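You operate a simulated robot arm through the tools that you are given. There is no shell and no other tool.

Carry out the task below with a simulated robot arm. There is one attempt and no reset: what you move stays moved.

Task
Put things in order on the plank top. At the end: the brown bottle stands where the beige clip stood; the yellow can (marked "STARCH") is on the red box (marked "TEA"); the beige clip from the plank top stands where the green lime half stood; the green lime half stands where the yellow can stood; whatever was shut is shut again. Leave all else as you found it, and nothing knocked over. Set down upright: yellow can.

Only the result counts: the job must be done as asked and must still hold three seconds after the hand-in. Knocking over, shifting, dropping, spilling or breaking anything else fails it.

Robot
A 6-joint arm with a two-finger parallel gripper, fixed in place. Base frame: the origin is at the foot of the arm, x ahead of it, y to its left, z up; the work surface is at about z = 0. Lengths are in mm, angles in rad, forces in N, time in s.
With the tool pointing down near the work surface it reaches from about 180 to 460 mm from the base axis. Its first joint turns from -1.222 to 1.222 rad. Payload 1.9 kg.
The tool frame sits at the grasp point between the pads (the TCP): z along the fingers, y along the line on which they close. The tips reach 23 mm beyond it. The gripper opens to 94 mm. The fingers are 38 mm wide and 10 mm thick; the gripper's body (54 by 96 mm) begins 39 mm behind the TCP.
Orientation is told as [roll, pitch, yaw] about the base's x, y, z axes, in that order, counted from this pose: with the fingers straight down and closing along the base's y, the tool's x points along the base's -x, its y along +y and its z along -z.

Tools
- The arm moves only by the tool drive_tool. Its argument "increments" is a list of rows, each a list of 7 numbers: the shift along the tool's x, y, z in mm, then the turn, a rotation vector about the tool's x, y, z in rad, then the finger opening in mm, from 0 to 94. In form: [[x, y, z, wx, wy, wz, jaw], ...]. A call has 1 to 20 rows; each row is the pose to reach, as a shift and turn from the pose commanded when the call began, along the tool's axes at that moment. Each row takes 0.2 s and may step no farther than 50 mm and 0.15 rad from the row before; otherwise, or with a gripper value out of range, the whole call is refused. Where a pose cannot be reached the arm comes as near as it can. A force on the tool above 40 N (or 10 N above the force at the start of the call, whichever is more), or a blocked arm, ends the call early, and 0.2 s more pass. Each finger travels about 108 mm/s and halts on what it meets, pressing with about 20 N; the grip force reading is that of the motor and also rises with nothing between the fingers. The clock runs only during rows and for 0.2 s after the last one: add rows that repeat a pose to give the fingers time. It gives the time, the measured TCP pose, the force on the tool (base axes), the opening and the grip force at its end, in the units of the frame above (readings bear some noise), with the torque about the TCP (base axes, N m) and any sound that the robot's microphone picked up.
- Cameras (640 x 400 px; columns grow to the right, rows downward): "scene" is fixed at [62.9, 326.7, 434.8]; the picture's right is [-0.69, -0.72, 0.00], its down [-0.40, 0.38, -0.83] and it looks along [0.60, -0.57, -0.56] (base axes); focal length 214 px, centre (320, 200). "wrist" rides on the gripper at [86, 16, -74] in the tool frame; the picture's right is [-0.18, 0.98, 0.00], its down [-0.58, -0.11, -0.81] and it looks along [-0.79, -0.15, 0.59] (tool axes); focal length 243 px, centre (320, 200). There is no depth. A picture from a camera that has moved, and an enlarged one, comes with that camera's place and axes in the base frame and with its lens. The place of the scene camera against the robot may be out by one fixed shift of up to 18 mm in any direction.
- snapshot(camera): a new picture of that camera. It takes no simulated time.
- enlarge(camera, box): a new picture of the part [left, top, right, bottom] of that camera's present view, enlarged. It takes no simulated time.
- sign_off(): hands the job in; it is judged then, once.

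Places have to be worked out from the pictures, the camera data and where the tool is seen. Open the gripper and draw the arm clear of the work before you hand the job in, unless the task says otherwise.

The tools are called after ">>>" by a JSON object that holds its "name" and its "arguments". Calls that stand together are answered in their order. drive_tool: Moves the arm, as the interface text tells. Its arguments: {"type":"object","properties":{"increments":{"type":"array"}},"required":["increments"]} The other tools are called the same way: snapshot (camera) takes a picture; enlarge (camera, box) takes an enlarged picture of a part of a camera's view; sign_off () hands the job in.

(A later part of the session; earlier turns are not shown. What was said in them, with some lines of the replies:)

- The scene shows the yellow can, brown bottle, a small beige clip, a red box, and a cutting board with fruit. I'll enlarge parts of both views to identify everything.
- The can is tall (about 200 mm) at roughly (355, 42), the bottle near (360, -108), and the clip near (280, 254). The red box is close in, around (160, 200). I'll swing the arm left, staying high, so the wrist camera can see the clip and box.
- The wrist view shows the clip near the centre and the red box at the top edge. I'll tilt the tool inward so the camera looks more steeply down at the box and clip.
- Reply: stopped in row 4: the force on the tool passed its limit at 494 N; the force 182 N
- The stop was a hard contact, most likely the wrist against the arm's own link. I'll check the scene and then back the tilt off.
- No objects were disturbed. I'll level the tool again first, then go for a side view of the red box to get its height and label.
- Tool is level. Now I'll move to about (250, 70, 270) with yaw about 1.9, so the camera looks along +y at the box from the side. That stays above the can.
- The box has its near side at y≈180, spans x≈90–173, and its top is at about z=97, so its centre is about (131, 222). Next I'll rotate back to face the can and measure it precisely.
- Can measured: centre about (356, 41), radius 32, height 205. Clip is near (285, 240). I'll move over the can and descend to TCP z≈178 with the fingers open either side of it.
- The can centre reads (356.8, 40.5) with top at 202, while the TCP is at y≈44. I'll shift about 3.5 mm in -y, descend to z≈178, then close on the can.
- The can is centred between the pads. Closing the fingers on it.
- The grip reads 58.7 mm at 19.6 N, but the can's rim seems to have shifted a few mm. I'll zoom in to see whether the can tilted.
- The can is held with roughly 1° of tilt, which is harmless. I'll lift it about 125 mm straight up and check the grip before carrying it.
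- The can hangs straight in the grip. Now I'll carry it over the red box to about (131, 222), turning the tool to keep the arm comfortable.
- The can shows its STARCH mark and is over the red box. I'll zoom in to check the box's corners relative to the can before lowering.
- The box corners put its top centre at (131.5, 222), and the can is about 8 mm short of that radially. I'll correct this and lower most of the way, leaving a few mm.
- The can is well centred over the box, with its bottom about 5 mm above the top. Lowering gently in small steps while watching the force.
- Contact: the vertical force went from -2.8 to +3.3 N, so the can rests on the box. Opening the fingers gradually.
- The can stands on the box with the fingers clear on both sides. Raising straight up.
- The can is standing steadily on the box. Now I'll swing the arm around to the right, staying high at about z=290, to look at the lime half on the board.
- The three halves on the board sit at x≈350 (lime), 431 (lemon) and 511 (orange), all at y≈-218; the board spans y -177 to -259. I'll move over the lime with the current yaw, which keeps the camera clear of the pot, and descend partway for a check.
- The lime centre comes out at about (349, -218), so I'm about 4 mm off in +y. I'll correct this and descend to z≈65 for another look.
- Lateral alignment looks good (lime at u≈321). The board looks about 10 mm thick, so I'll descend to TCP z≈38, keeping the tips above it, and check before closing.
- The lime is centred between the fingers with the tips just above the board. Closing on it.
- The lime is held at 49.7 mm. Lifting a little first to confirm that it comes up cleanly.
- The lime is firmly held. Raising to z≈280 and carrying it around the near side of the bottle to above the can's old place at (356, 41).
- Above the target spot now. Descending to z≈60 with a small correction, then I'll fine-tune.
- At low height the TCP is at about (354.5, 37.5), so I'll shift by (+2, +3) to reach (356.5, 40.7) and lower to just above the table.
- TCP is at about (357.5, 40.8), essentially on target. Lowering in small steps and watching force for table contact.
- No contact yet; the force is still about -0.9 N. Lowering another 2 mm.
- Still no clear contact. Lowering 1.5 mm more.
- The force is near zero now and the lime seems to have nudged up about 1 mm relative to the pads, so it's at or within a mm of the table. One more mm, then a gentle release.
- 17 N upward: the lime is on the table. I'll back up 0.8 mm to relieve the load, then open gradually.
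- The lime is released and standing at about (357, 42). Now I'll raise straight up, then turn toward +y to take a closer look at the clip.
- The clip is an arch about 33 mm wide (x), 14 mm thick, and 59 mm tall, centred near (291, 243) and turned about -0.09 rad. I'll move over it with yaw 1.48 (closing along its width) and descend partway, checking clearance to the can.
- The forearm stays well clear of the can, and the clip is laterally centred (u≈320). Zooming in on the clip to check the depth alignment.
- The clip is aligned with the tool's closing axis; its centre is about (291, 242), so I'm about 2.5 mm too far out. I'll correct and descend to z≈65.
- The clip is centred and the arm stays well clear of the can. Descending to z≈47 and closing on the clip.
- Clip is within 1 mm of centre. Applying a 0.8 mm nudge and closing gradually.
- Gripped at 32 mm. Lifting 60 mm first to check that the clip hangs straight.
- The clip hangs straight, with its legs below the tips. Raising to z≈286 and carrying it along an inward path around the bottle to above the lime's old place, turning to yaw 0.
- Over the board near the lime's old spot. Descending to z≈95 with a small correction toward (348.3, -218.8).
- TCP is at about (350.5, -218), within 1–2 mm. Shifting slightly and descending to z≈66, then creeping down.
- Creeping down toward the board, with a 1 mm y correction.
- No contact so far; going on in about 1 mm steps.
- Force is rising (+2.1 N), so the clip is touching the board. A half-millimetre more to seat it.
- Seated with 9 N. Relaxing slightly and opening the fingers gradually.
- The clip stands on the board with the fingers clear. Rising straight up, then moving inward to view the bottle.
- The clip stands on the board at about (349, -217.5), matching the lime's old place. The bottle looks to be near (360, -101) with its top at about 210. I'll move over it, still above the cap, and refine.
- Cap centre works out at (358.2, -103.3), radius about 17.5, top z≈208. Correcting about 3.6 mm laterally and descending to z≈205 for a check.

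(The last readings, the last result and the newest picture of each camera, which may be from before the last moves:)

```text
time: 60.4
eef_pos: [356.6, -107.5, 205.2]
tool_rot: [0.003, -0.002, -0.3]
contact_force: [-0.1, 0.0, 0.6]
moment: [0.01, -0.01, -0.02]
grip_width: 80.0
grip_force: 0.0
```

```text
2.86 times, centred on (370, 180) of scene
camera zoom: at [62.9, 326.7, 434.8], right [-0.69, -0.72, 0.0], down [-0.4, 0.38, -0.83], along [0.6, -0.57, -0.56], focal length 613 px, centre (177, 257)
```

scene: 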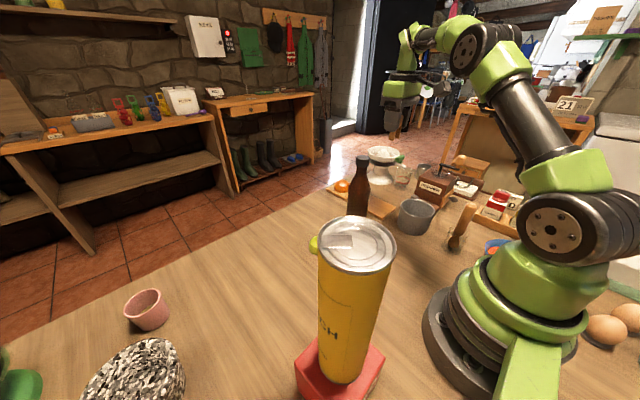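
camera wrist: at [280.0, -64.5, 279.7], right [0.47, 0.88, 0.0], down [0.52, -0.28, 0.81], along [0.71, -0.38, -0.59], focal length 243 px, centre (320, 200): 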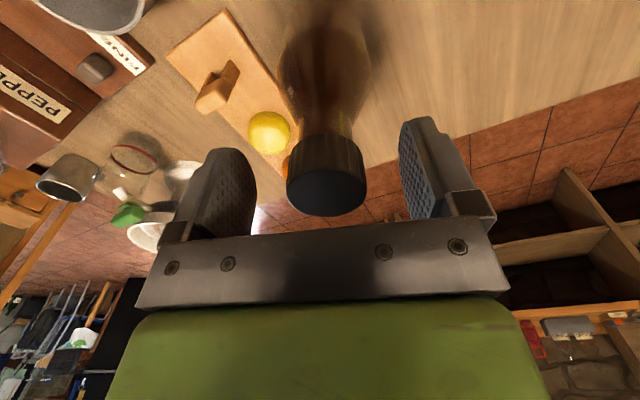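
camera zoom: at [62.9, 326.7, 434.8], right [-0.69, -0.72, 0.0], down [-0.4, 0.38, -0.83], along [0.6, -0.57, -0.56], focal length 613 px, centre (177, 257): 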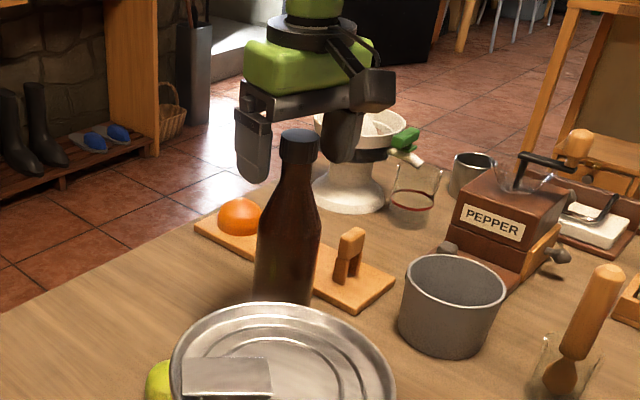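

The cap now sits about 3 mm to the +y side of tool centre because of drift during the descent. Shifting back 3 mm, then descending to z≈182.

>>> {"name": "drive_tool", "arguments": {"increments": [[-1.5, 3, 0, 0, 0, 0, 80], [-1.5, 3, 12, 0, 0, 0, 80], [-1.5, 3, 23, 0, 0, 0, 80], [-1.5, 3, 23, 0, 0, 0, 80]]}}

>>> {"name": "snapshot", "arguments": {"camera": "wrist"}}

>>> {"name": "enlarge", "arguments": {"camera": "wrist", "box": [220, 80, 420, 240]}}

```text
time: 61.4
eef_pos: [358.8, -103.8, 181.3]
tool_rot: [-0.001, -0.001, -0.3]
contact_force: [0.4, -0.5, -0.8]
moment: [0.01, 0.0, 0.02]
grip_width: 80.1
grip_force: 0.1
```

```text
taken
camera wrist: at [283.2, -62.5, 256.4], right [0.47, 0.88, 0.0], down [0.52, -0.28, 0.81], along [0.71, -0.38, -0.59], focal length 243 px, centre (320, 200)
```

wrist: 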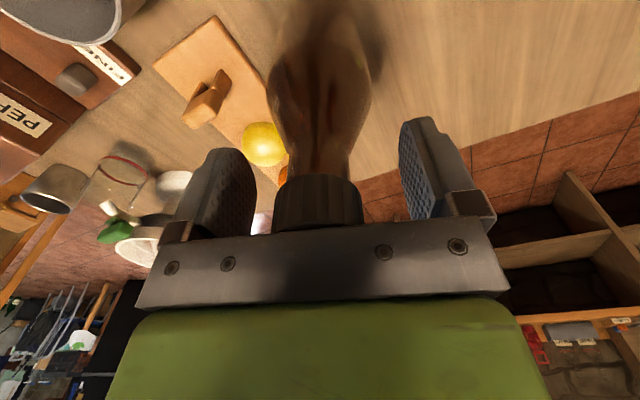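

```text
2.50 times, centred on (320, 160) of wrist
camera zoom: at [283.2, -62.5, 256.4], right [0.47, 0.88, 0.0], down [0.52, -0.28, 0.81], along [0.71, -0.38, -0.59], focal length 606 px, centre (320, 300)
```

zoom: 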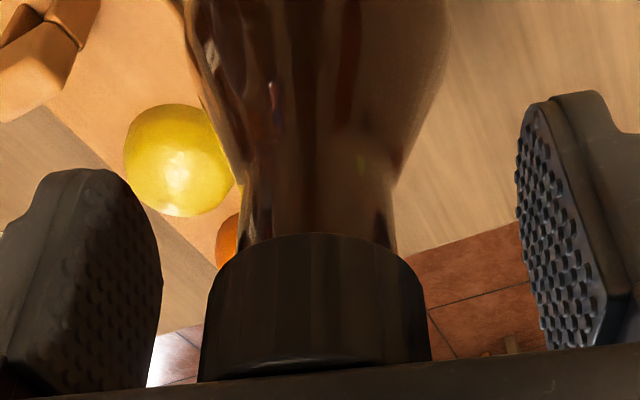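

The cap and neck are centred (u≈319–320). Closing on the cap gradually.

>>> {"name": "drive_tool", "arguments": {"increments": [[0, 0, 0, 0, 0, 0, 68], [0, 0, 0, 0, 0, 0, 56], [0, 0, 0, 0, 0, 0, 46], [0, 0, 0, 0, 0, 0, 40], [0, 0, 0, 0, 0, 0, 36], [0, 0, 0, 0, 0, 0, 26], [0, 0, 0, 0, 0, 0, 16], [0, 0, 0, 0, 0, 0, 16]]}}

>>> {"name": "enlarge", "arguments": {"camera": "wrist", "box": [220, 80, 420, 240]}}

>>> {"name": "snapshot", "arguments": {"camera": "wrist"}}

```text
time: 63.2
eef_pos: [359.4, -104.8, 182.0]
tool_rot: [0.0, -0.003, -0.301]
contact_force: [1.2, 2.2, 9.6]
moment: [0.08, 0.07, 0.01]
grip_width: 41.1
grip_force: 20.2
```

```text
2.50 times, centred on (320, 160) of wrist
camera zoom: at [283.3, -62.5, 256.7], right [0.47, 0.88, 0.0], down [0.52, -0.28, 0.81], along [0.71, -0.38, -0.59], focal length 606 px, centre (320, 300)
```

zoom: 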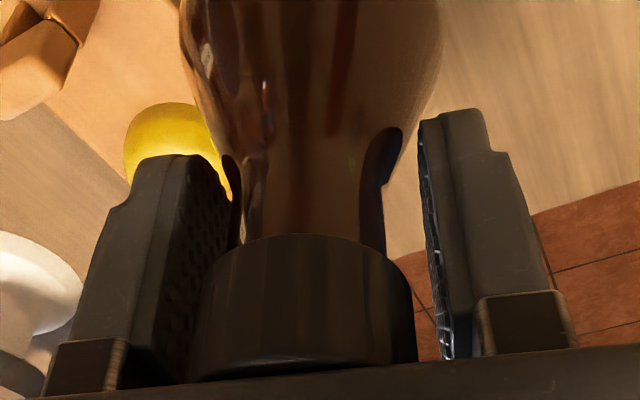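

```text
taken
camera wrist: at [283.3, -62.5, 256.7], right [0.47, 0.88, 0.0], down [0.52, -0.28, 0.81], along [0.71, -0.38, -0.59], focal length 243 px, centre (320, 200)
```

wrist: 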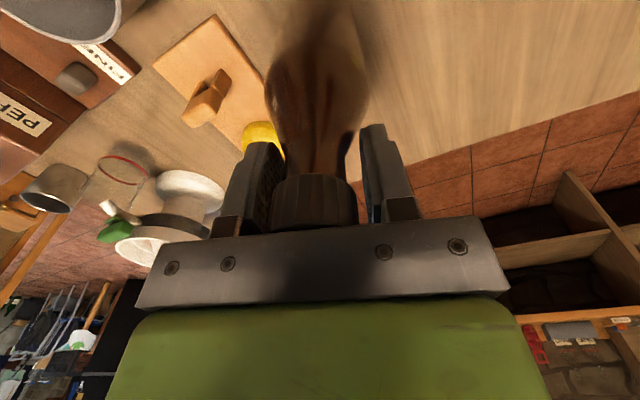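

The fingertips met the bottle's sloped shoulder (width 41, upward push 9.6 N), which is not a good grip. I'll reopen, rise 15 mm so the pads take the cap, and look again.

>>> {"name": "drive_tool", "arguments": {"increments": [[0, 0, 0, 0, 0, 0, 42], [0, 0, 0, 0, 0, 0, 46], [0, 0, 0, 0, 0, 0, 56], [0, 0, 0, 0, 0, 0, 66], [0, 0, -8, 0, 0, 0, 66], [0, 0, -15, 0, 0, 0, 66], [0, 0, -15, 0, 0, 0, 66]]}}

>>> {"name": "snapshot", "arguments": {"camera": "wrist"}}

>>> {"name": "enlarge", "arguments": {"camera": "wrist", "box": [220, 80, 420, 240]}}

>>> {"name": "enlarge", "arguments": {"camera": "scene", "box": [320, 130, 420, 250]}}

```text
time: 64.8
eef_pos: [359.4, -104.2, 197.9]
tool_rot: [-0.001, -0.001, -0.301]
contact_force: [0.1, 0.3, -1.4]
moment: [0.0, 0.0, -0.02]
grip_width: 65.9
grip_force: 0.1
```

```text
taken
camera wrist: at [283.0, -62.3, 272.9], right [0.47, 0.88, 0.0], down [0.52, -0.28, 0.81], along [0.71, -0.38, -0.59], focal length 243 px, centre (320, 200)
```

wrist: 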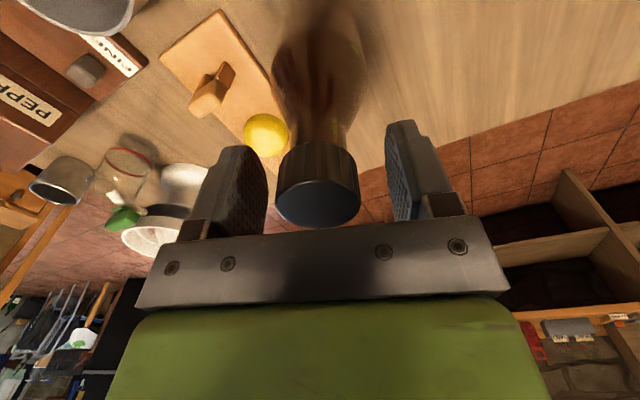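

```text
2.50 times, centred on (320, 160) of wrist
camera zoom: at [283.0, -62.3, 272.9], right [0.47, 0.88, 0.0], down [0.52, -0.28, 0.81], along [0.71, -0.38, -0.59], focal length 606 px, centre (320, 300)
```

zoom: 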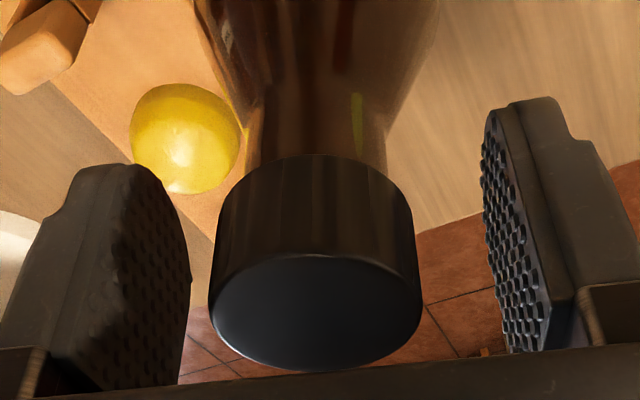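

```text
3.33 times, centred on (370, 190) of scene
camera zoom: at [62.9, 326.7, 434.8], right [-0.69, -0.72, 0.0], down [-0.4, 0.38, -0.83], along [0.6, -0.57, -0.56], focal length 715 px, centre (153, 233)
```

zoom: 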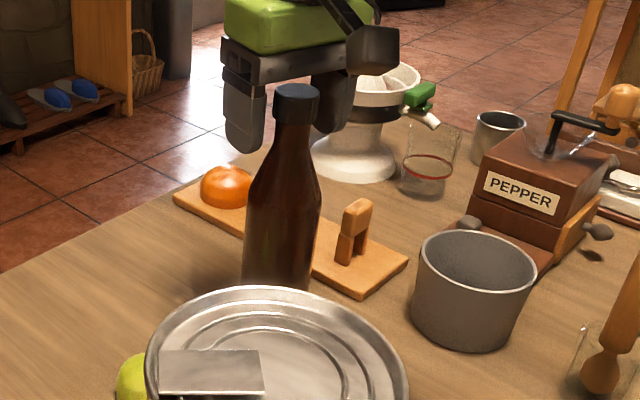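

Bottle is upright and centred; the pads now face the cap (z≈185–212) with tips on the straight neck. Closing again.

>>> {"name": "drive_tool", "arguments": {"increments": [[0, 0, 0, 0, 0, 0, 56], [0, 0, 0, 0, 0, 0, 47], [0, 0, 0, 0, 0, 0, 42], [0, 0, 0, 0, 0, 0, 38], [0, 0, 0, 0, 0, 0, 35], [0, 0, 0, 0, 0, 0, 28], [0, 0, 0, 0, 0, 0, 16], [0, 0, 0, 0, 0, 0, 16]]}}

>>> {"name": "enlarge", "arguments": {"camera": "wrist", "box": [220, 80, 420, 240]}}

```text
time: 66.6
eef_pos: [360.3, -103.8, 198.7]
tool_rot: [0.001, -0.004, -0.298]
contact_force: [0.0, 0.2, -0.1]
moment: [0.07, -0.06, -0.02]
grip_width: 32.4
grip_force: 20.0
```

```text
2.50 times, centred on (320, 160) of wrist
camera zoom: at [283.0, -62.3, 272.7], right [0.47, 0.88, 0.0], down [0.52, -0.28, 0.81], along [0.71, -0.38, -0.59], focal length 606 px, centre (320, 300)
```

zoom: 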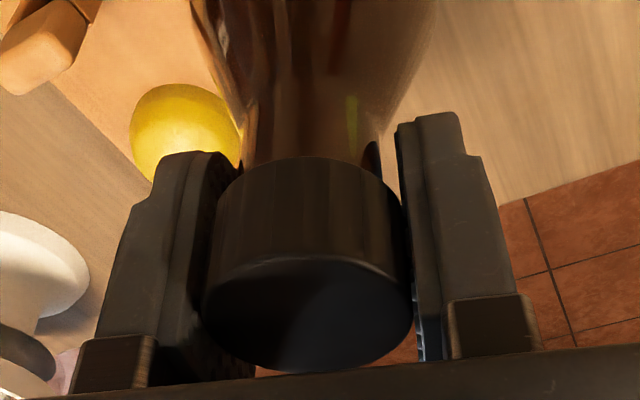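

Good grip on the cap at 32.4 mm. Lifting 20 mm to confirm that the bottle comes up straight.

>>> {"name": "drive_tool", "arguments": {"increments": [[0, 0, -4, 0, 0, 0, 16], [0, 0, -10, 0, 0, 0, 16], [0, 0, -20, 0, 0, 0, 16], [0, 0, -20, 0, 0, 0, 16]]}}

>>> {"name": "snapshot", "arguments": {"camera": "wrist"}}

>>> {"name": "enlarge", "arguments": {"camera": "scene", "box": [320, 130, 420, 250]}}

```text
time: 67.6
eef_pos: [359.3, -103.4, 217.7]
tool_rot: [0.0, -0.001, -0.301]
contact_force: [0.2, 0.0, -1.9]
moment: [-0.03, -0.02, 0.01]
grip_width: 32.5
grip_force: 20.1
```

```text
taken
camera wrist: at [281.9, -61.8, 292.1], right [0.47, 0.88, 0.0], down [0.52, -0.28, 0.81], along [0.71, -0.38, -0.59], focal length 243 px, centre (320, 200)
```

wrist: 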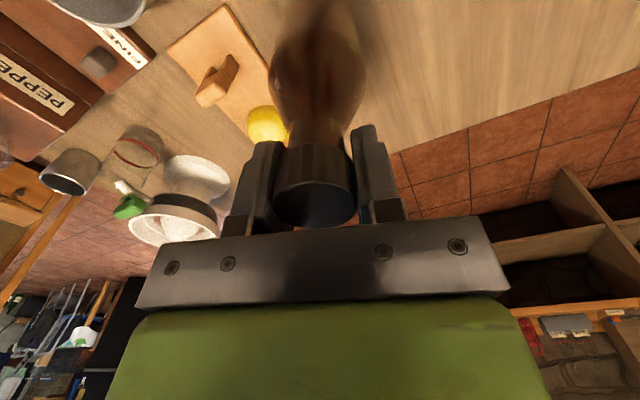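

```text
3.33 times, centred on (370, 190) of scene
camera zoom: at [62.9, 326.7, 434.8], right [-0.69, -0.72, 0.0], down [-0.4, 0.38, -0.83], along [0.6, -0.57, -0.56], focal length 715 px, centre (153, 233)
```

zoom: 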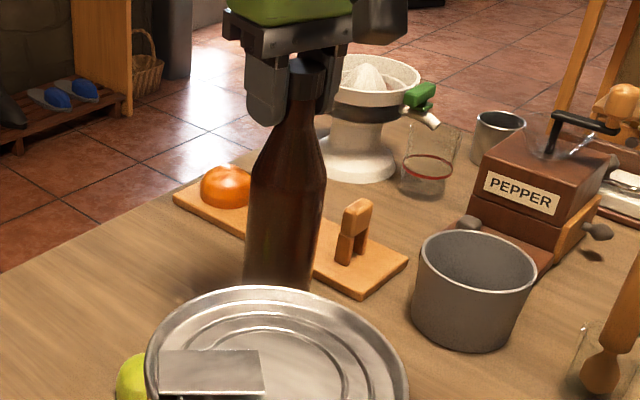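

The bottle lifts cleanly (about 2 N). Raising 60 mm more and carrying it to above the clip's old place at (291, 242.6), turning to yaw 1.3.

>>> {"name": "drive_tool", "arguments": {"increments": [[0, 0, -30, 0, 0, 0, 16], [0, 0, -60, 0, 0, 0, 16], [20.2, 23.9, -60, 0, 0, -0.1335, 16], [39.9, 48.0, -60, 0, 0, -0.267, 16], [58.9, 72.3, -60, 0, 0, -0.4005, 16], [76.7, 96.9, -60, 0, 0, -0.534, 16], [93, 122.1, -60, 0, 0, -0.6675, 16], [107.8, 147.7, -60, 0, 0, -0.801, 16], [120.9, 173.8, -60, 0, 0, -0.9345, 16], [132.6, 200.4, -60, 0, 0, -1.068, 16], [142.7, 227.4, -60, 0, 0, -1.2015, 16], [151.8, 254.8, -60, 0, 0, -1.335, 16], [160, 282.4, -60, 0, 0, -1.4685, 16], [167.8, 310.2, -60, 0, 0, -1.602, 16]]}}

>>> {"name": "snapshot", "arguments": {"camera": "wrist"}}

>>> {"name": "snapshot", "arguments": {"camera": "scene"}}

```text
time: 70.6
eef_pos: [291.5, 241.9, 276.1]
tool_rot: [-0.004, 0.001, 1.304]
contact_force: [-0.2, -0.1, -1.5]
moment: [0.05, 0.0, 0.02]
grip_width: 32.6
grip_force: 20.3
```

```text
taken
camera wrist: at [253.4, 162.6, 350.9], right [-0.9, 0.44, 0.0], down [0.26, 0.53, 0.81], along [0.35, 0.73, -0.59], focal length 243 px, centre (320, 200)
```

wrist: 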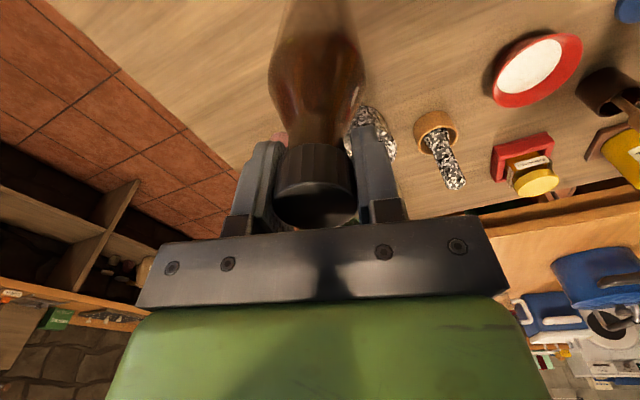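

```text
taken
```

scene: 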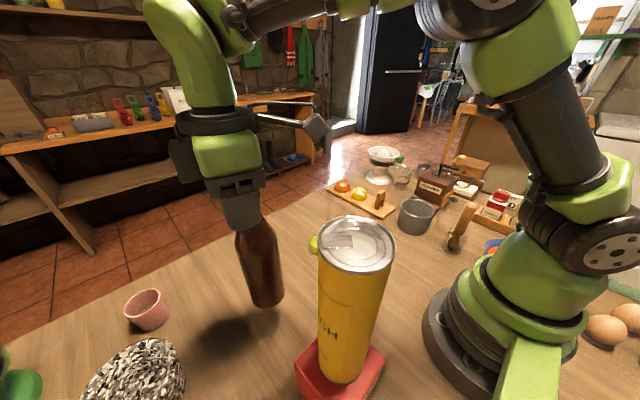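

Bottle is over the target with TCP at about (291.5, 241.6). Descending to about 8 mm above the table, then checking the position.

>>> {"name": "drive_tool", "arguments": {"increments": [[0, 0.5, 20, 0, 0, 0, 16], [0, 0.5, 40, 0, 0, 0, 16], [0, 0.5, 58, 0, 0, 0, 16], [0, 0.5, 68, 0, 0, 0, 16], [0, 0.5, 68, 0, 0, 0, 16]]}}

>>> {"name": "snapshot", "arguments": {"camera": "wrist"}}

>>> {"name": "enlarge", "arguments": {"camera": "scene", "box": [180, 160, 360, 350]}}

```text
time: 71.8
eef_pos: [291.6, 239.5, 205.4]
tool_rot: [-0.003, -0.001, 1.299]
contact_force: [0.0, 0.4, -2.8]
moment: [0.04, -0.02, -0.03]
grip_width: 32.8
grip_force: 20.5
```

```text
taken
camera wrist: at [253.2, 161.0, 280.2], right [-0.9, 0.44, 0.0], down [0.26, 0.53, 0.81], along [0.36, 0.72, -0.59], focal length 243 px, centre (320, 200)
```

wrist: 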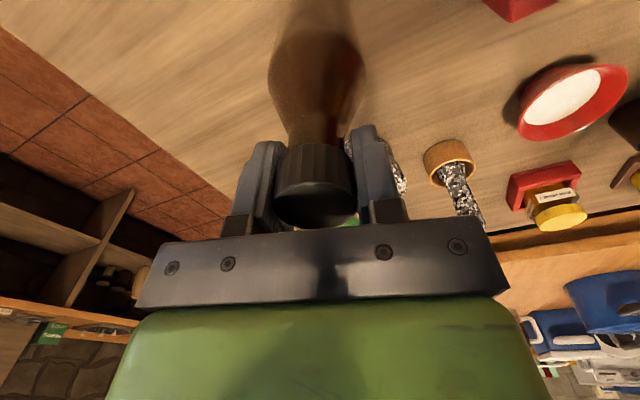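

```text
2.11 times, centred on (270, 255) of scene
camera zoom: at [62.9, 326.7, 434.8], right [-0.69, -0.72, 0.0], down [-0.4, 0.38, -0.83], along [0.6, -0.57, -0.56], focal length 452 px, centre (425, 84)
```

zoom: 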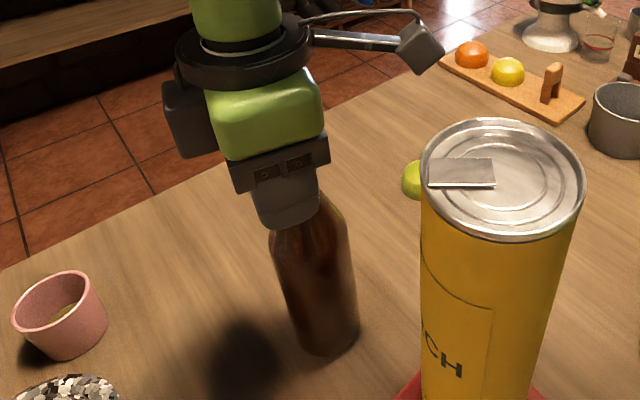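

Checking the bottle's axis in the wrist view before final lowering.

>>> {"name": "enlarge", "arguments": {"camera": "wrist", "box": [220, 0, 420, 240]}}

```text
1.67 times, centred on (320, 120) of wrist
camera zoom: at [253.2, 161.0, 280.2], right [-0.9, 0.44, 0.0], down [0.26, 0.53, 0.81], along [0.36, 0.72, -0.59], focal length 404 px, centre (320, 333)
```

zoom: 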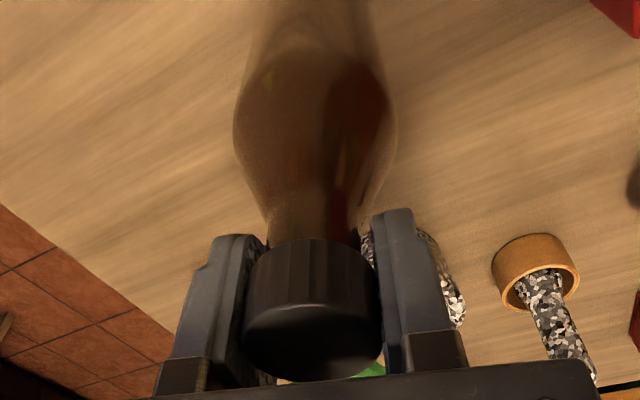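

The axis is within about 0.6° of vertical, but the bottle's base is a few mm off in (+x, -y). Shifting by (-2.5, +3.3) and lowering to just above contact.

>>> {"name": "drive_tool", "arguments": {"increments": [[-2.5, 3.3, 0, 0, 0, 0, 16], [-2.5, 3.3, 2, 0, 0, 0, 16], [-2.5, 3.3, 4, 0, 0, 0, 16]]}}

>>> {"name": "snapshot", "arguments": {"camera": "wrist"}}

```text
time: 72.6
eef_pos: [289.8, 243.6, 201.6]
tool_rot: [-0.001, 0.0, 1.303]
contact_force: [-0.6, -0.1, -1.1]
moment: [0.0, 0.02, -0.01]
grip_width: 32.4
grip_force: 19.6
```

```text
taken
camera wrist: at [251.3, 165.6, 277.8], right [-0.9, 0.44, 0.0], down [0.26, 0.53, 0.81], along [0.36, 0.72, -0.59], focal length 243 px, centre (320, 200)
```

wrist: 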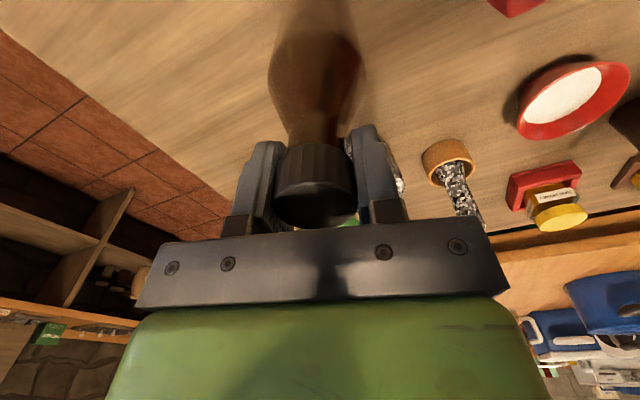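

TCP (289.7, 243.9) puts the bottle's base at about (292, 243), on target. Creeping down to contact.

>>> {"name": "drive_tool", "arguments": {"increments": [[0, 0, 0.8, 0, 0, 0, 16], [0, 0, 1.6, 0, 0, 0, 16]]}}

```text
time: 73.2
eef_pos: [287.9, 244.5, 201.8]
tool_rot: [-0.001, 0.0, 1.302]
contact_force: [-0.6, -1.5, -2.6]
moment: [0.01, 0.02, 0.01]
grip_width: 32.5
grip_force: 20.0
```

>>> {"name": "drive_tool", "arguments": {"increments": [[0, 0, 0.7, 0, 0, 0, 16], [0, 0, 1.4, 0, 0, 0, 16]]}}

```text
time: 73.8
eef_pos: [288.3, 243.4, 202.3]
tool_rot: [-0.001, -0.001, 1.303]
contact_force: [-0.2, -0.4, -2.6]
moment: [0.03, -0.01, -0.02]
grip_width: 32.5
grip_force: 19.7
```

The reading hardly changed and there's no contact yet. Continuing with another small step.

>>> {"name": "drive_tool", "arguments": {"increments": [[0, 0, 0.7, 0, 0, 0, 16], [0, 0, 1.4, 0, 0, 0, 16], [0, 0, 1.4, 0, 0, 0, 16]]}}

>>> {"name": "enlarge", "arguments": {"camera": "scene", "box": [220, 250, 320, 340]}}

```text
time: 74.6
eef_pos: [288.1, 244.5, 200.2]
tool_rot: [-0.002, 0.0, 1.302]
contact_force: [0.3, 0.7, -1.4]
moment: [0.01, 0.02, 0.02]
grip_width: 32.9
grip_force: 20.4
```

```text
4.44 times, centred on (270, 295) of scene
camera zoom: at [62.9, 326.7, 434.8], right [-0.69, -0.72, 0.0], down [-0.4, 0.38, -0.83], along [0.6, -0.57, -0.56], focal length 953 px, centre (542, -222)
```

zoom: 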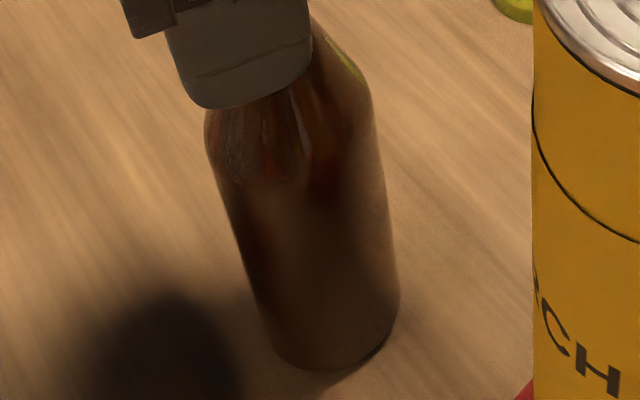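

Close to the table now. Another 1.2 mm.

>>> {"name": "drive_tool", "arguments": {"increments": [[0, 0, 0.6, 0, 0, 0, 16], [0, 0, 1.2, 0, 0, 0, 16], [0, 0, 1.2, 0, 0, 0, 16]]}}

```text
time: 75.4
eef_pos: [288.1, 244.8, 200.0]
tool_rot: [-0.002, 0.0, 1.302]
contact_force: [-0.3, -1.0, -2.6]
moment: [0.03, 0.0, -0.01]
grip_width: 32.4
grip_force: 20.5
```

>>> {"name": "drive_tool", "arguments": {"increments": [[0, 0, 0.6, 0, 0, 0, 16], [0, 0, 1.2, 0, 0, 0, 16], [0, 0, 1.2, 0, 0, 0, 16]]}}

```text
time: 76.2
eef_pos: [288.6, 245.8, 200.1]
tool_rot: [-0.002, -0.001, 1.301]
contact_force: [0.4, 0.2, -1.6]
moment: [-0.02, 0.0, 0.0]
grip_width: 32.5
grip_force: 20.1
```

The z reading is staying at about 200 while I command it down, so I'll check the pictures before going on.

>>> {"name": "snapshot", "arguments": {"camera": "wrist"}}

>>> {"name": "snapshot", "arguments": {"camera": "scene"}}

>>> {"name": "enlarge", "arguments": {"camera": "scene", "box": [220, 250, 320, 340]}}

```text
taken
camera wrist: at [251.3, 167.1, 274.0], right [-0.9, 0.44, 0.0], down [0.26, 0.53, 0.81], along [0.35, 0.72, -0.59], focal length 243 px, centre (320, 200)
```

wrist: 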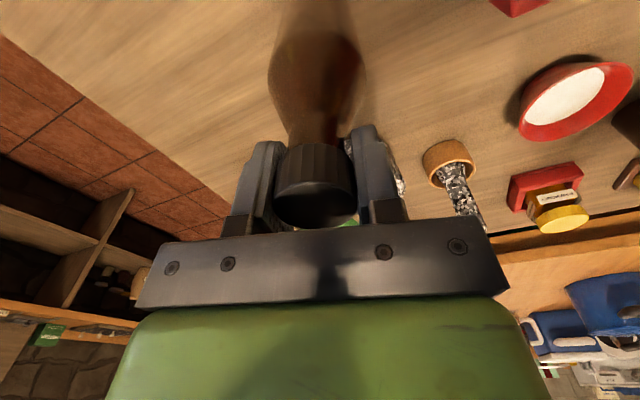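

```text
taken
```

scene: 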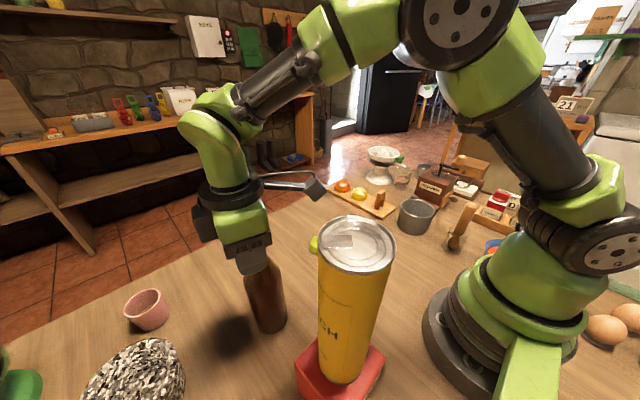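

```text
4.44 times, centred on (270, 295) of scene
camera zoom: at [62.9, 326.7, 434.8], right [-0.69, -0.72, 0.0], down [-0.4, 0.38, -0.83], along [0.6, -0.57, -0.56], focal length 953 px, centre (542, -222)
```

zoom: 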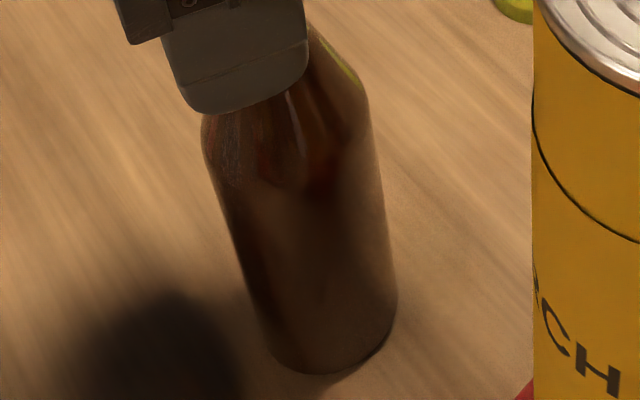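

The pictures show that it's still moving down slowly, with about 1.5 mm to go. I'll correct the 2 mm y drift and continue lowering.

>>> {"name": "drive_tool", "arguments": {"increments": [[2, 0.4, 0, 0, 0, 0, 16], [2, 0.4, 0.7, 0, 0, 0, 16], [2, 0.4, 1.4, 0, 0, 0, 16], [2, 0.4, 1.4, 0, 0, 0, 16]]}}

```text
time: 77.2
eef_pos: [288.6, 244.0, 198.1]
tool_rot: [-0.004, -0.001, 1.302]
contact_force: [-1.0, -3.1, 13.1]
moment: [-0.22, 0.21, 0.04]
grip_width: 32.7
grip_force: 19.5
```

Contact: +13 N, so the bottle is on the table. Backing up 0.5 mm to ease the load, then opening gradually.

>>> {"name": "drive_tool", "arguments": {"increments": [[0, 0, -0.5, 0, 0, 0, 16], [0, 0, -0.5, 0, 0, 0, 16], [0, 0, -0.5, 0, 0, 0, 32], [0, 0, -0.5, 0, 0, 0, 34], [0, 0, -0.5, 0, 0, 0, 37], [0, 0, -0.5, 0, 0, 0, 44], [0, 0, -0.5, 0, 0, 0, 56], [0, 0, -0.5, 0, 0, 0, 70], [0, 0, -0.5, 0, 0, 0, 70]]}}

>>> {"name": "snapshot", "arguments": {"camera": "wrist"}}

>>> {"name": "snapshot", "arguments": {"camera": "scene"}}

```text
time: 79.2
eef_pos: [288.3, 243.3, 197.9]
tool_rot: [-0.002, 0.001, 1.302]
contact_force: [0.3, -0.4, 0.2]
moment: [-0.01, 0.03, 0.01]
grip_width: 69.9
grip_force: 0.0
```

```text
taken
camera wrist: at [250.7, 165.2, 272.3], right [-0.9, 0.44, 0.0], down [0.26, 0.53, 0.81], along [0.36, 0.72, -0.59], focal length 243 px, centre (320, 200)
```

wrist: 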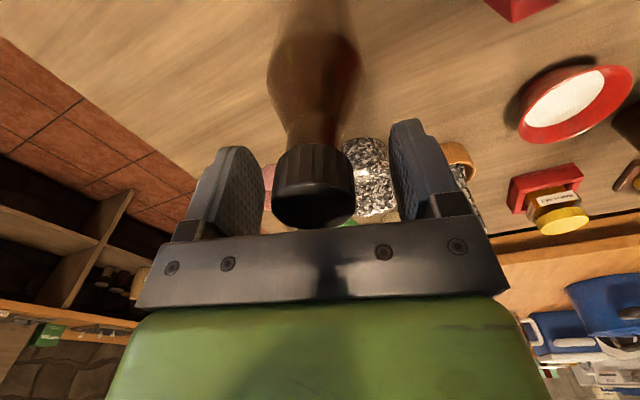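

```text
taken
```

scene: 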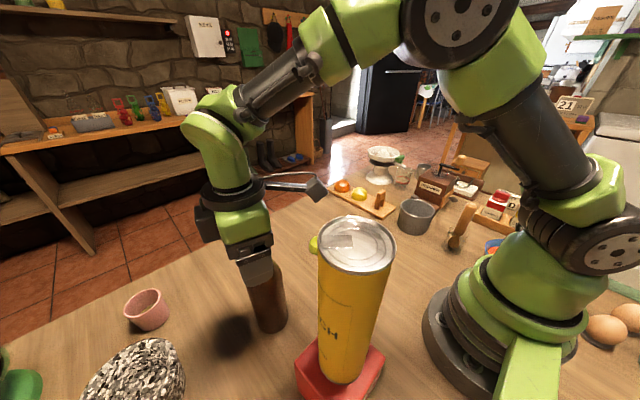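

The bottle stands at about (291.7, 243), right at the clip's old spot. Rising straight up and away for verification views.

>>> {"name": "drive_tool", "arguments": {"increments": [[0, 0, -8, 0, 0, 0, 74], [0, 0, -20, 0, 0, 0, 74], [0, 0, -45, 0, 0, 0, 74], [0, 0, -80, 0, 0, 0, 74], [0, 0, -110, 0, 0, 0, 74]]}}

>>> {"name": "snapshot", "arguments": {"camera": "wrist"}}

>>> {"name": "snapshot", "arguments": {"camera": "scene"}}

```text
time: 80.4
eef_pos: [284.1, 240.4, 306.3]
tool_rot: [-0.002, -0.001, 1.302]
contact_force: [-0.4, 0.2, -0.4]
moment: [0.0, -0.02, -0.01]
grip_width: 73.9
grip_force: 0.1
```

```text
taken
camera wrist: at [246.6, 163.0, 381.8], right [-0.9, 0.44, 0.0], down [0.26, 0.53, 0.81], along [0.36, 0.72, -0.59], focal length 243 px, centre (320, 200)
```

wrist: 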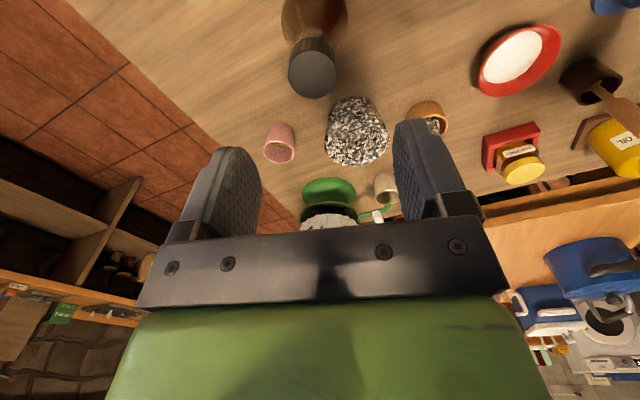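

```text
taken
```

scene: 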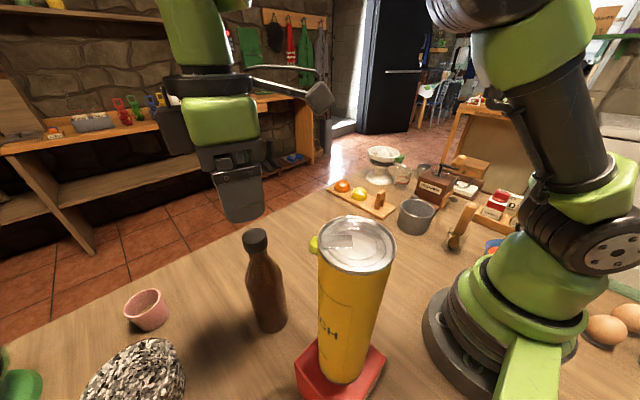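

Everything stands. I'll withdraw the arm to its starting pose area and compare with the initial views.

>>> {"name": "drive_tool", "arguments": {"increments": [[16.8, -2.2, -6.4, 0, 0, 0.13, 80], [33.7, -4.3, -12.8, 0, 0, 0.26, 84], [50.5, -6.5, -19.2, 0, 0, 0.39, 88], [67.3, -8.6, -25.6, 0, 0, 0.52, 94], [84.2, -10.8, -32, 0, 0, 0.65, 94], [101, -12.9, -38.4, 0, 0, 0.78, 94], [117.8, -15.1, -44.8, 0, 0, 0.91, 94], [134.6, -17.2, -51.2, 0, 0, 1.04, 94], [151.5, -19.4, -57.6, 0, 0, 1.17, 94], [168.3, -21.5, -64, 0, 0, 1.302, 94]]}}

>>> {"name": "snapshot", "arguments": {"camera": "wrist"}}

>>> {"name": "snapshot", "arguments": {"camera": "scene"}}

>>> {"name": "enlarge", "arguments": {"camera": "scene", "box": [220, 200, 420, 400]}}

>>> {"name": "enlarge", "arguments": {"camera": "scene", "box": [320, 130, 560, 280]}}

```text
time: 82.6
eef_pos: [261.6, 75.7, 372.1]
tool_rot: [0.001, -0.002, -0.005]
contact_force: [0.0, -0.4, -0.1]
moment: [0.0, -0.01, -0.03]
grip_width: 93.8
grip_force: 0.1
```

```text
taken
camera wrist: at [177.5, 92.8, 445.9], right [0.19, 0.98, 0.0], down [0.58, -0.11, 0.81], along [0.79, -0.15, -0.59], focal length 243 px, centre (320, 200)
```

wrist: 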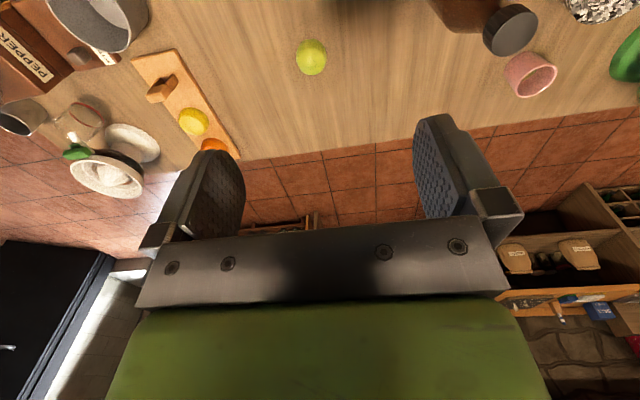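

```text
taken
```

scene: 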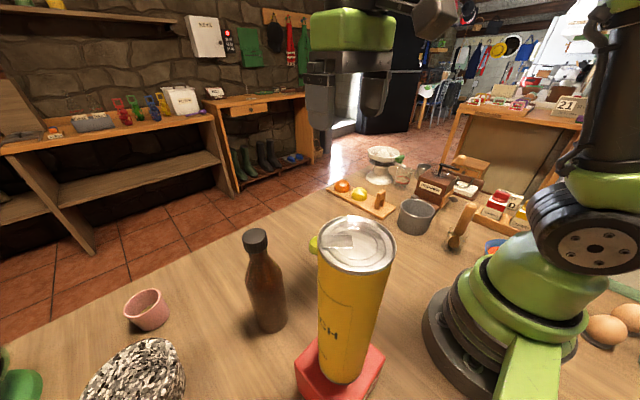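

```text
2.00 times, centred on (320, 300) of scene
camera zoom: at [62.9, 326.7, 434.8], right [-0.69, -0.72, 0.0], down [-0.4, 0.38, -0.83], along [0.6, -0.57, -0.56], focal length 429 px, centre (320, 0)
```

zoom: 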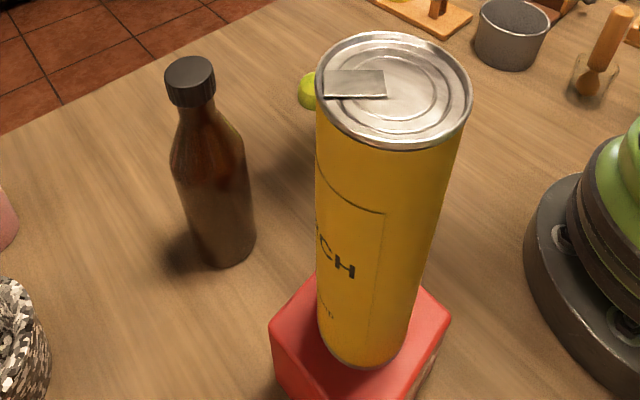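

```text
2.67 times, centred on (440, 205) of scene
camera zoom: at [62.9, 326.7, 434.8], right [-0.69, -0.72, 0.0], down [-0.4, 0.38, -0.83], along [0.6, -0.57, -0.56], focal length 572 px, centre (0, 187)
```

zoom: 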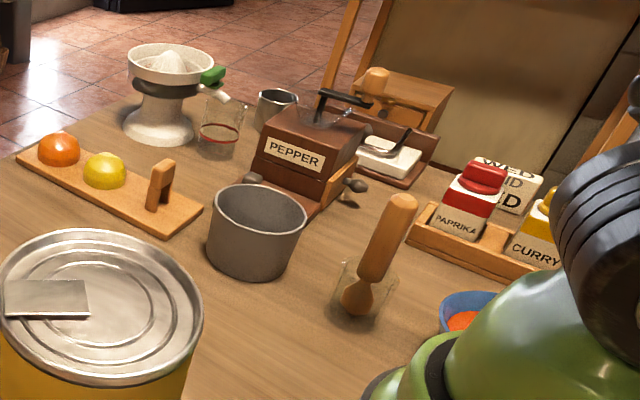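

All matches the wanted arrangement. One last check of the red box's label and the lime and clip close-ups before handing in.

>>> {"name": "enlarge", "arguments": {"camera": "scene", "box": [340, 340, 400, 400]}}

>>> {"name": "enlarge", "arguments": {"camera": "wrist", "box": [120, 20, 340, 160]}}

```text
6.67 times, centred on (370, 370) of scene
camera zoom: at [62.9, 326.7, 434.8], right [-0.69, -0.72, 0.0], down [-0.4, 0.38, -0.83], along [0.6, -0.57, -0.56], focal length 1430 px, centre (-13, -933)
```

zoom: 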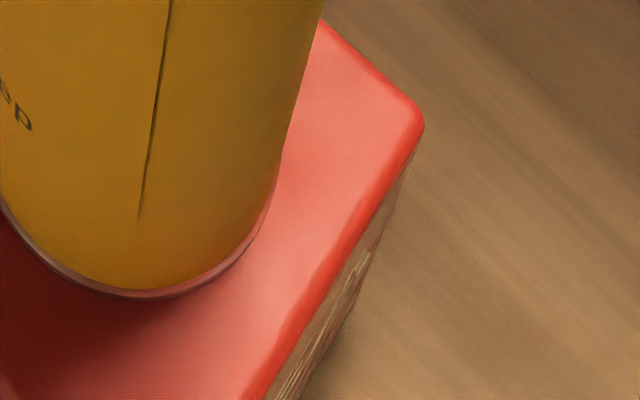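

```text
2.86 times, centred on (230, 90) of wrist
camera zoom: at [177.5, 92.8, 445.9], right [0.19, 0.98, 0.0], down [0.58, -0.11, 0.81], along [0.79, -0.15, -0.59], focal length 693 px, centre (577, 514)
```

zoom: 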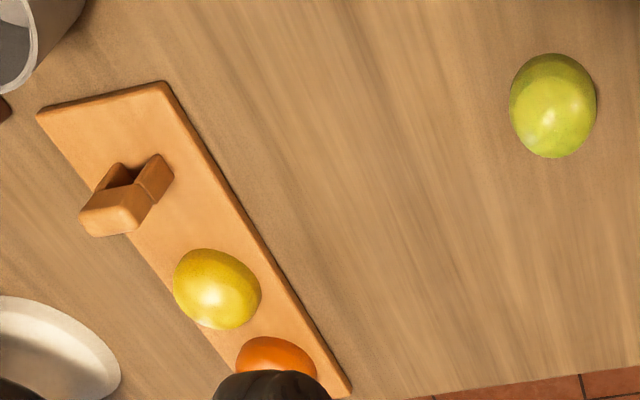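

The bottle is on the clip's old spot and the can stands upright on the red box. The clip is on the board where the lime was, and the lime is where the can stood. Nothing that was shut has been opened, the other things look unmoved, and the gripper is open and clear. I couldn't read the red box's TEA label, but it is the only red box within reach. Handing in.

>>> {"name": "sign_off", "arguments": {}}

```text
The job is handed in.
```

I've handed the job in with everything where you asked, judging by the last pictures:

- **Yellow can (STARCH):** it stands upright on the red box, close to the middle of its top.
- **Green lime half:** it stands where the can stood, about 2–3 mm off.
- **Beige clip:** it stands on the board where the lime was, within about 2 mm. It is turned roughly a quarter turn from how it stood before.
- **Brown bottle:** it stands where the clip was, within about 1 mm.

Nothing that was shut was opened, and as far as the last pictures show, nothing else moved or was knocked over. The gripper is open and the arm is back near its starting pose.

- **Red box label:** I couldn't read "TEA" because the label faces the base of the arm. I used that box because it is the only red one within reach.
- **Hard contact:** early on, tilting the tool to look down stopped the arm at 494 N. I think it touched its own link. No objects were disturbed, and it moved normally afterwards.
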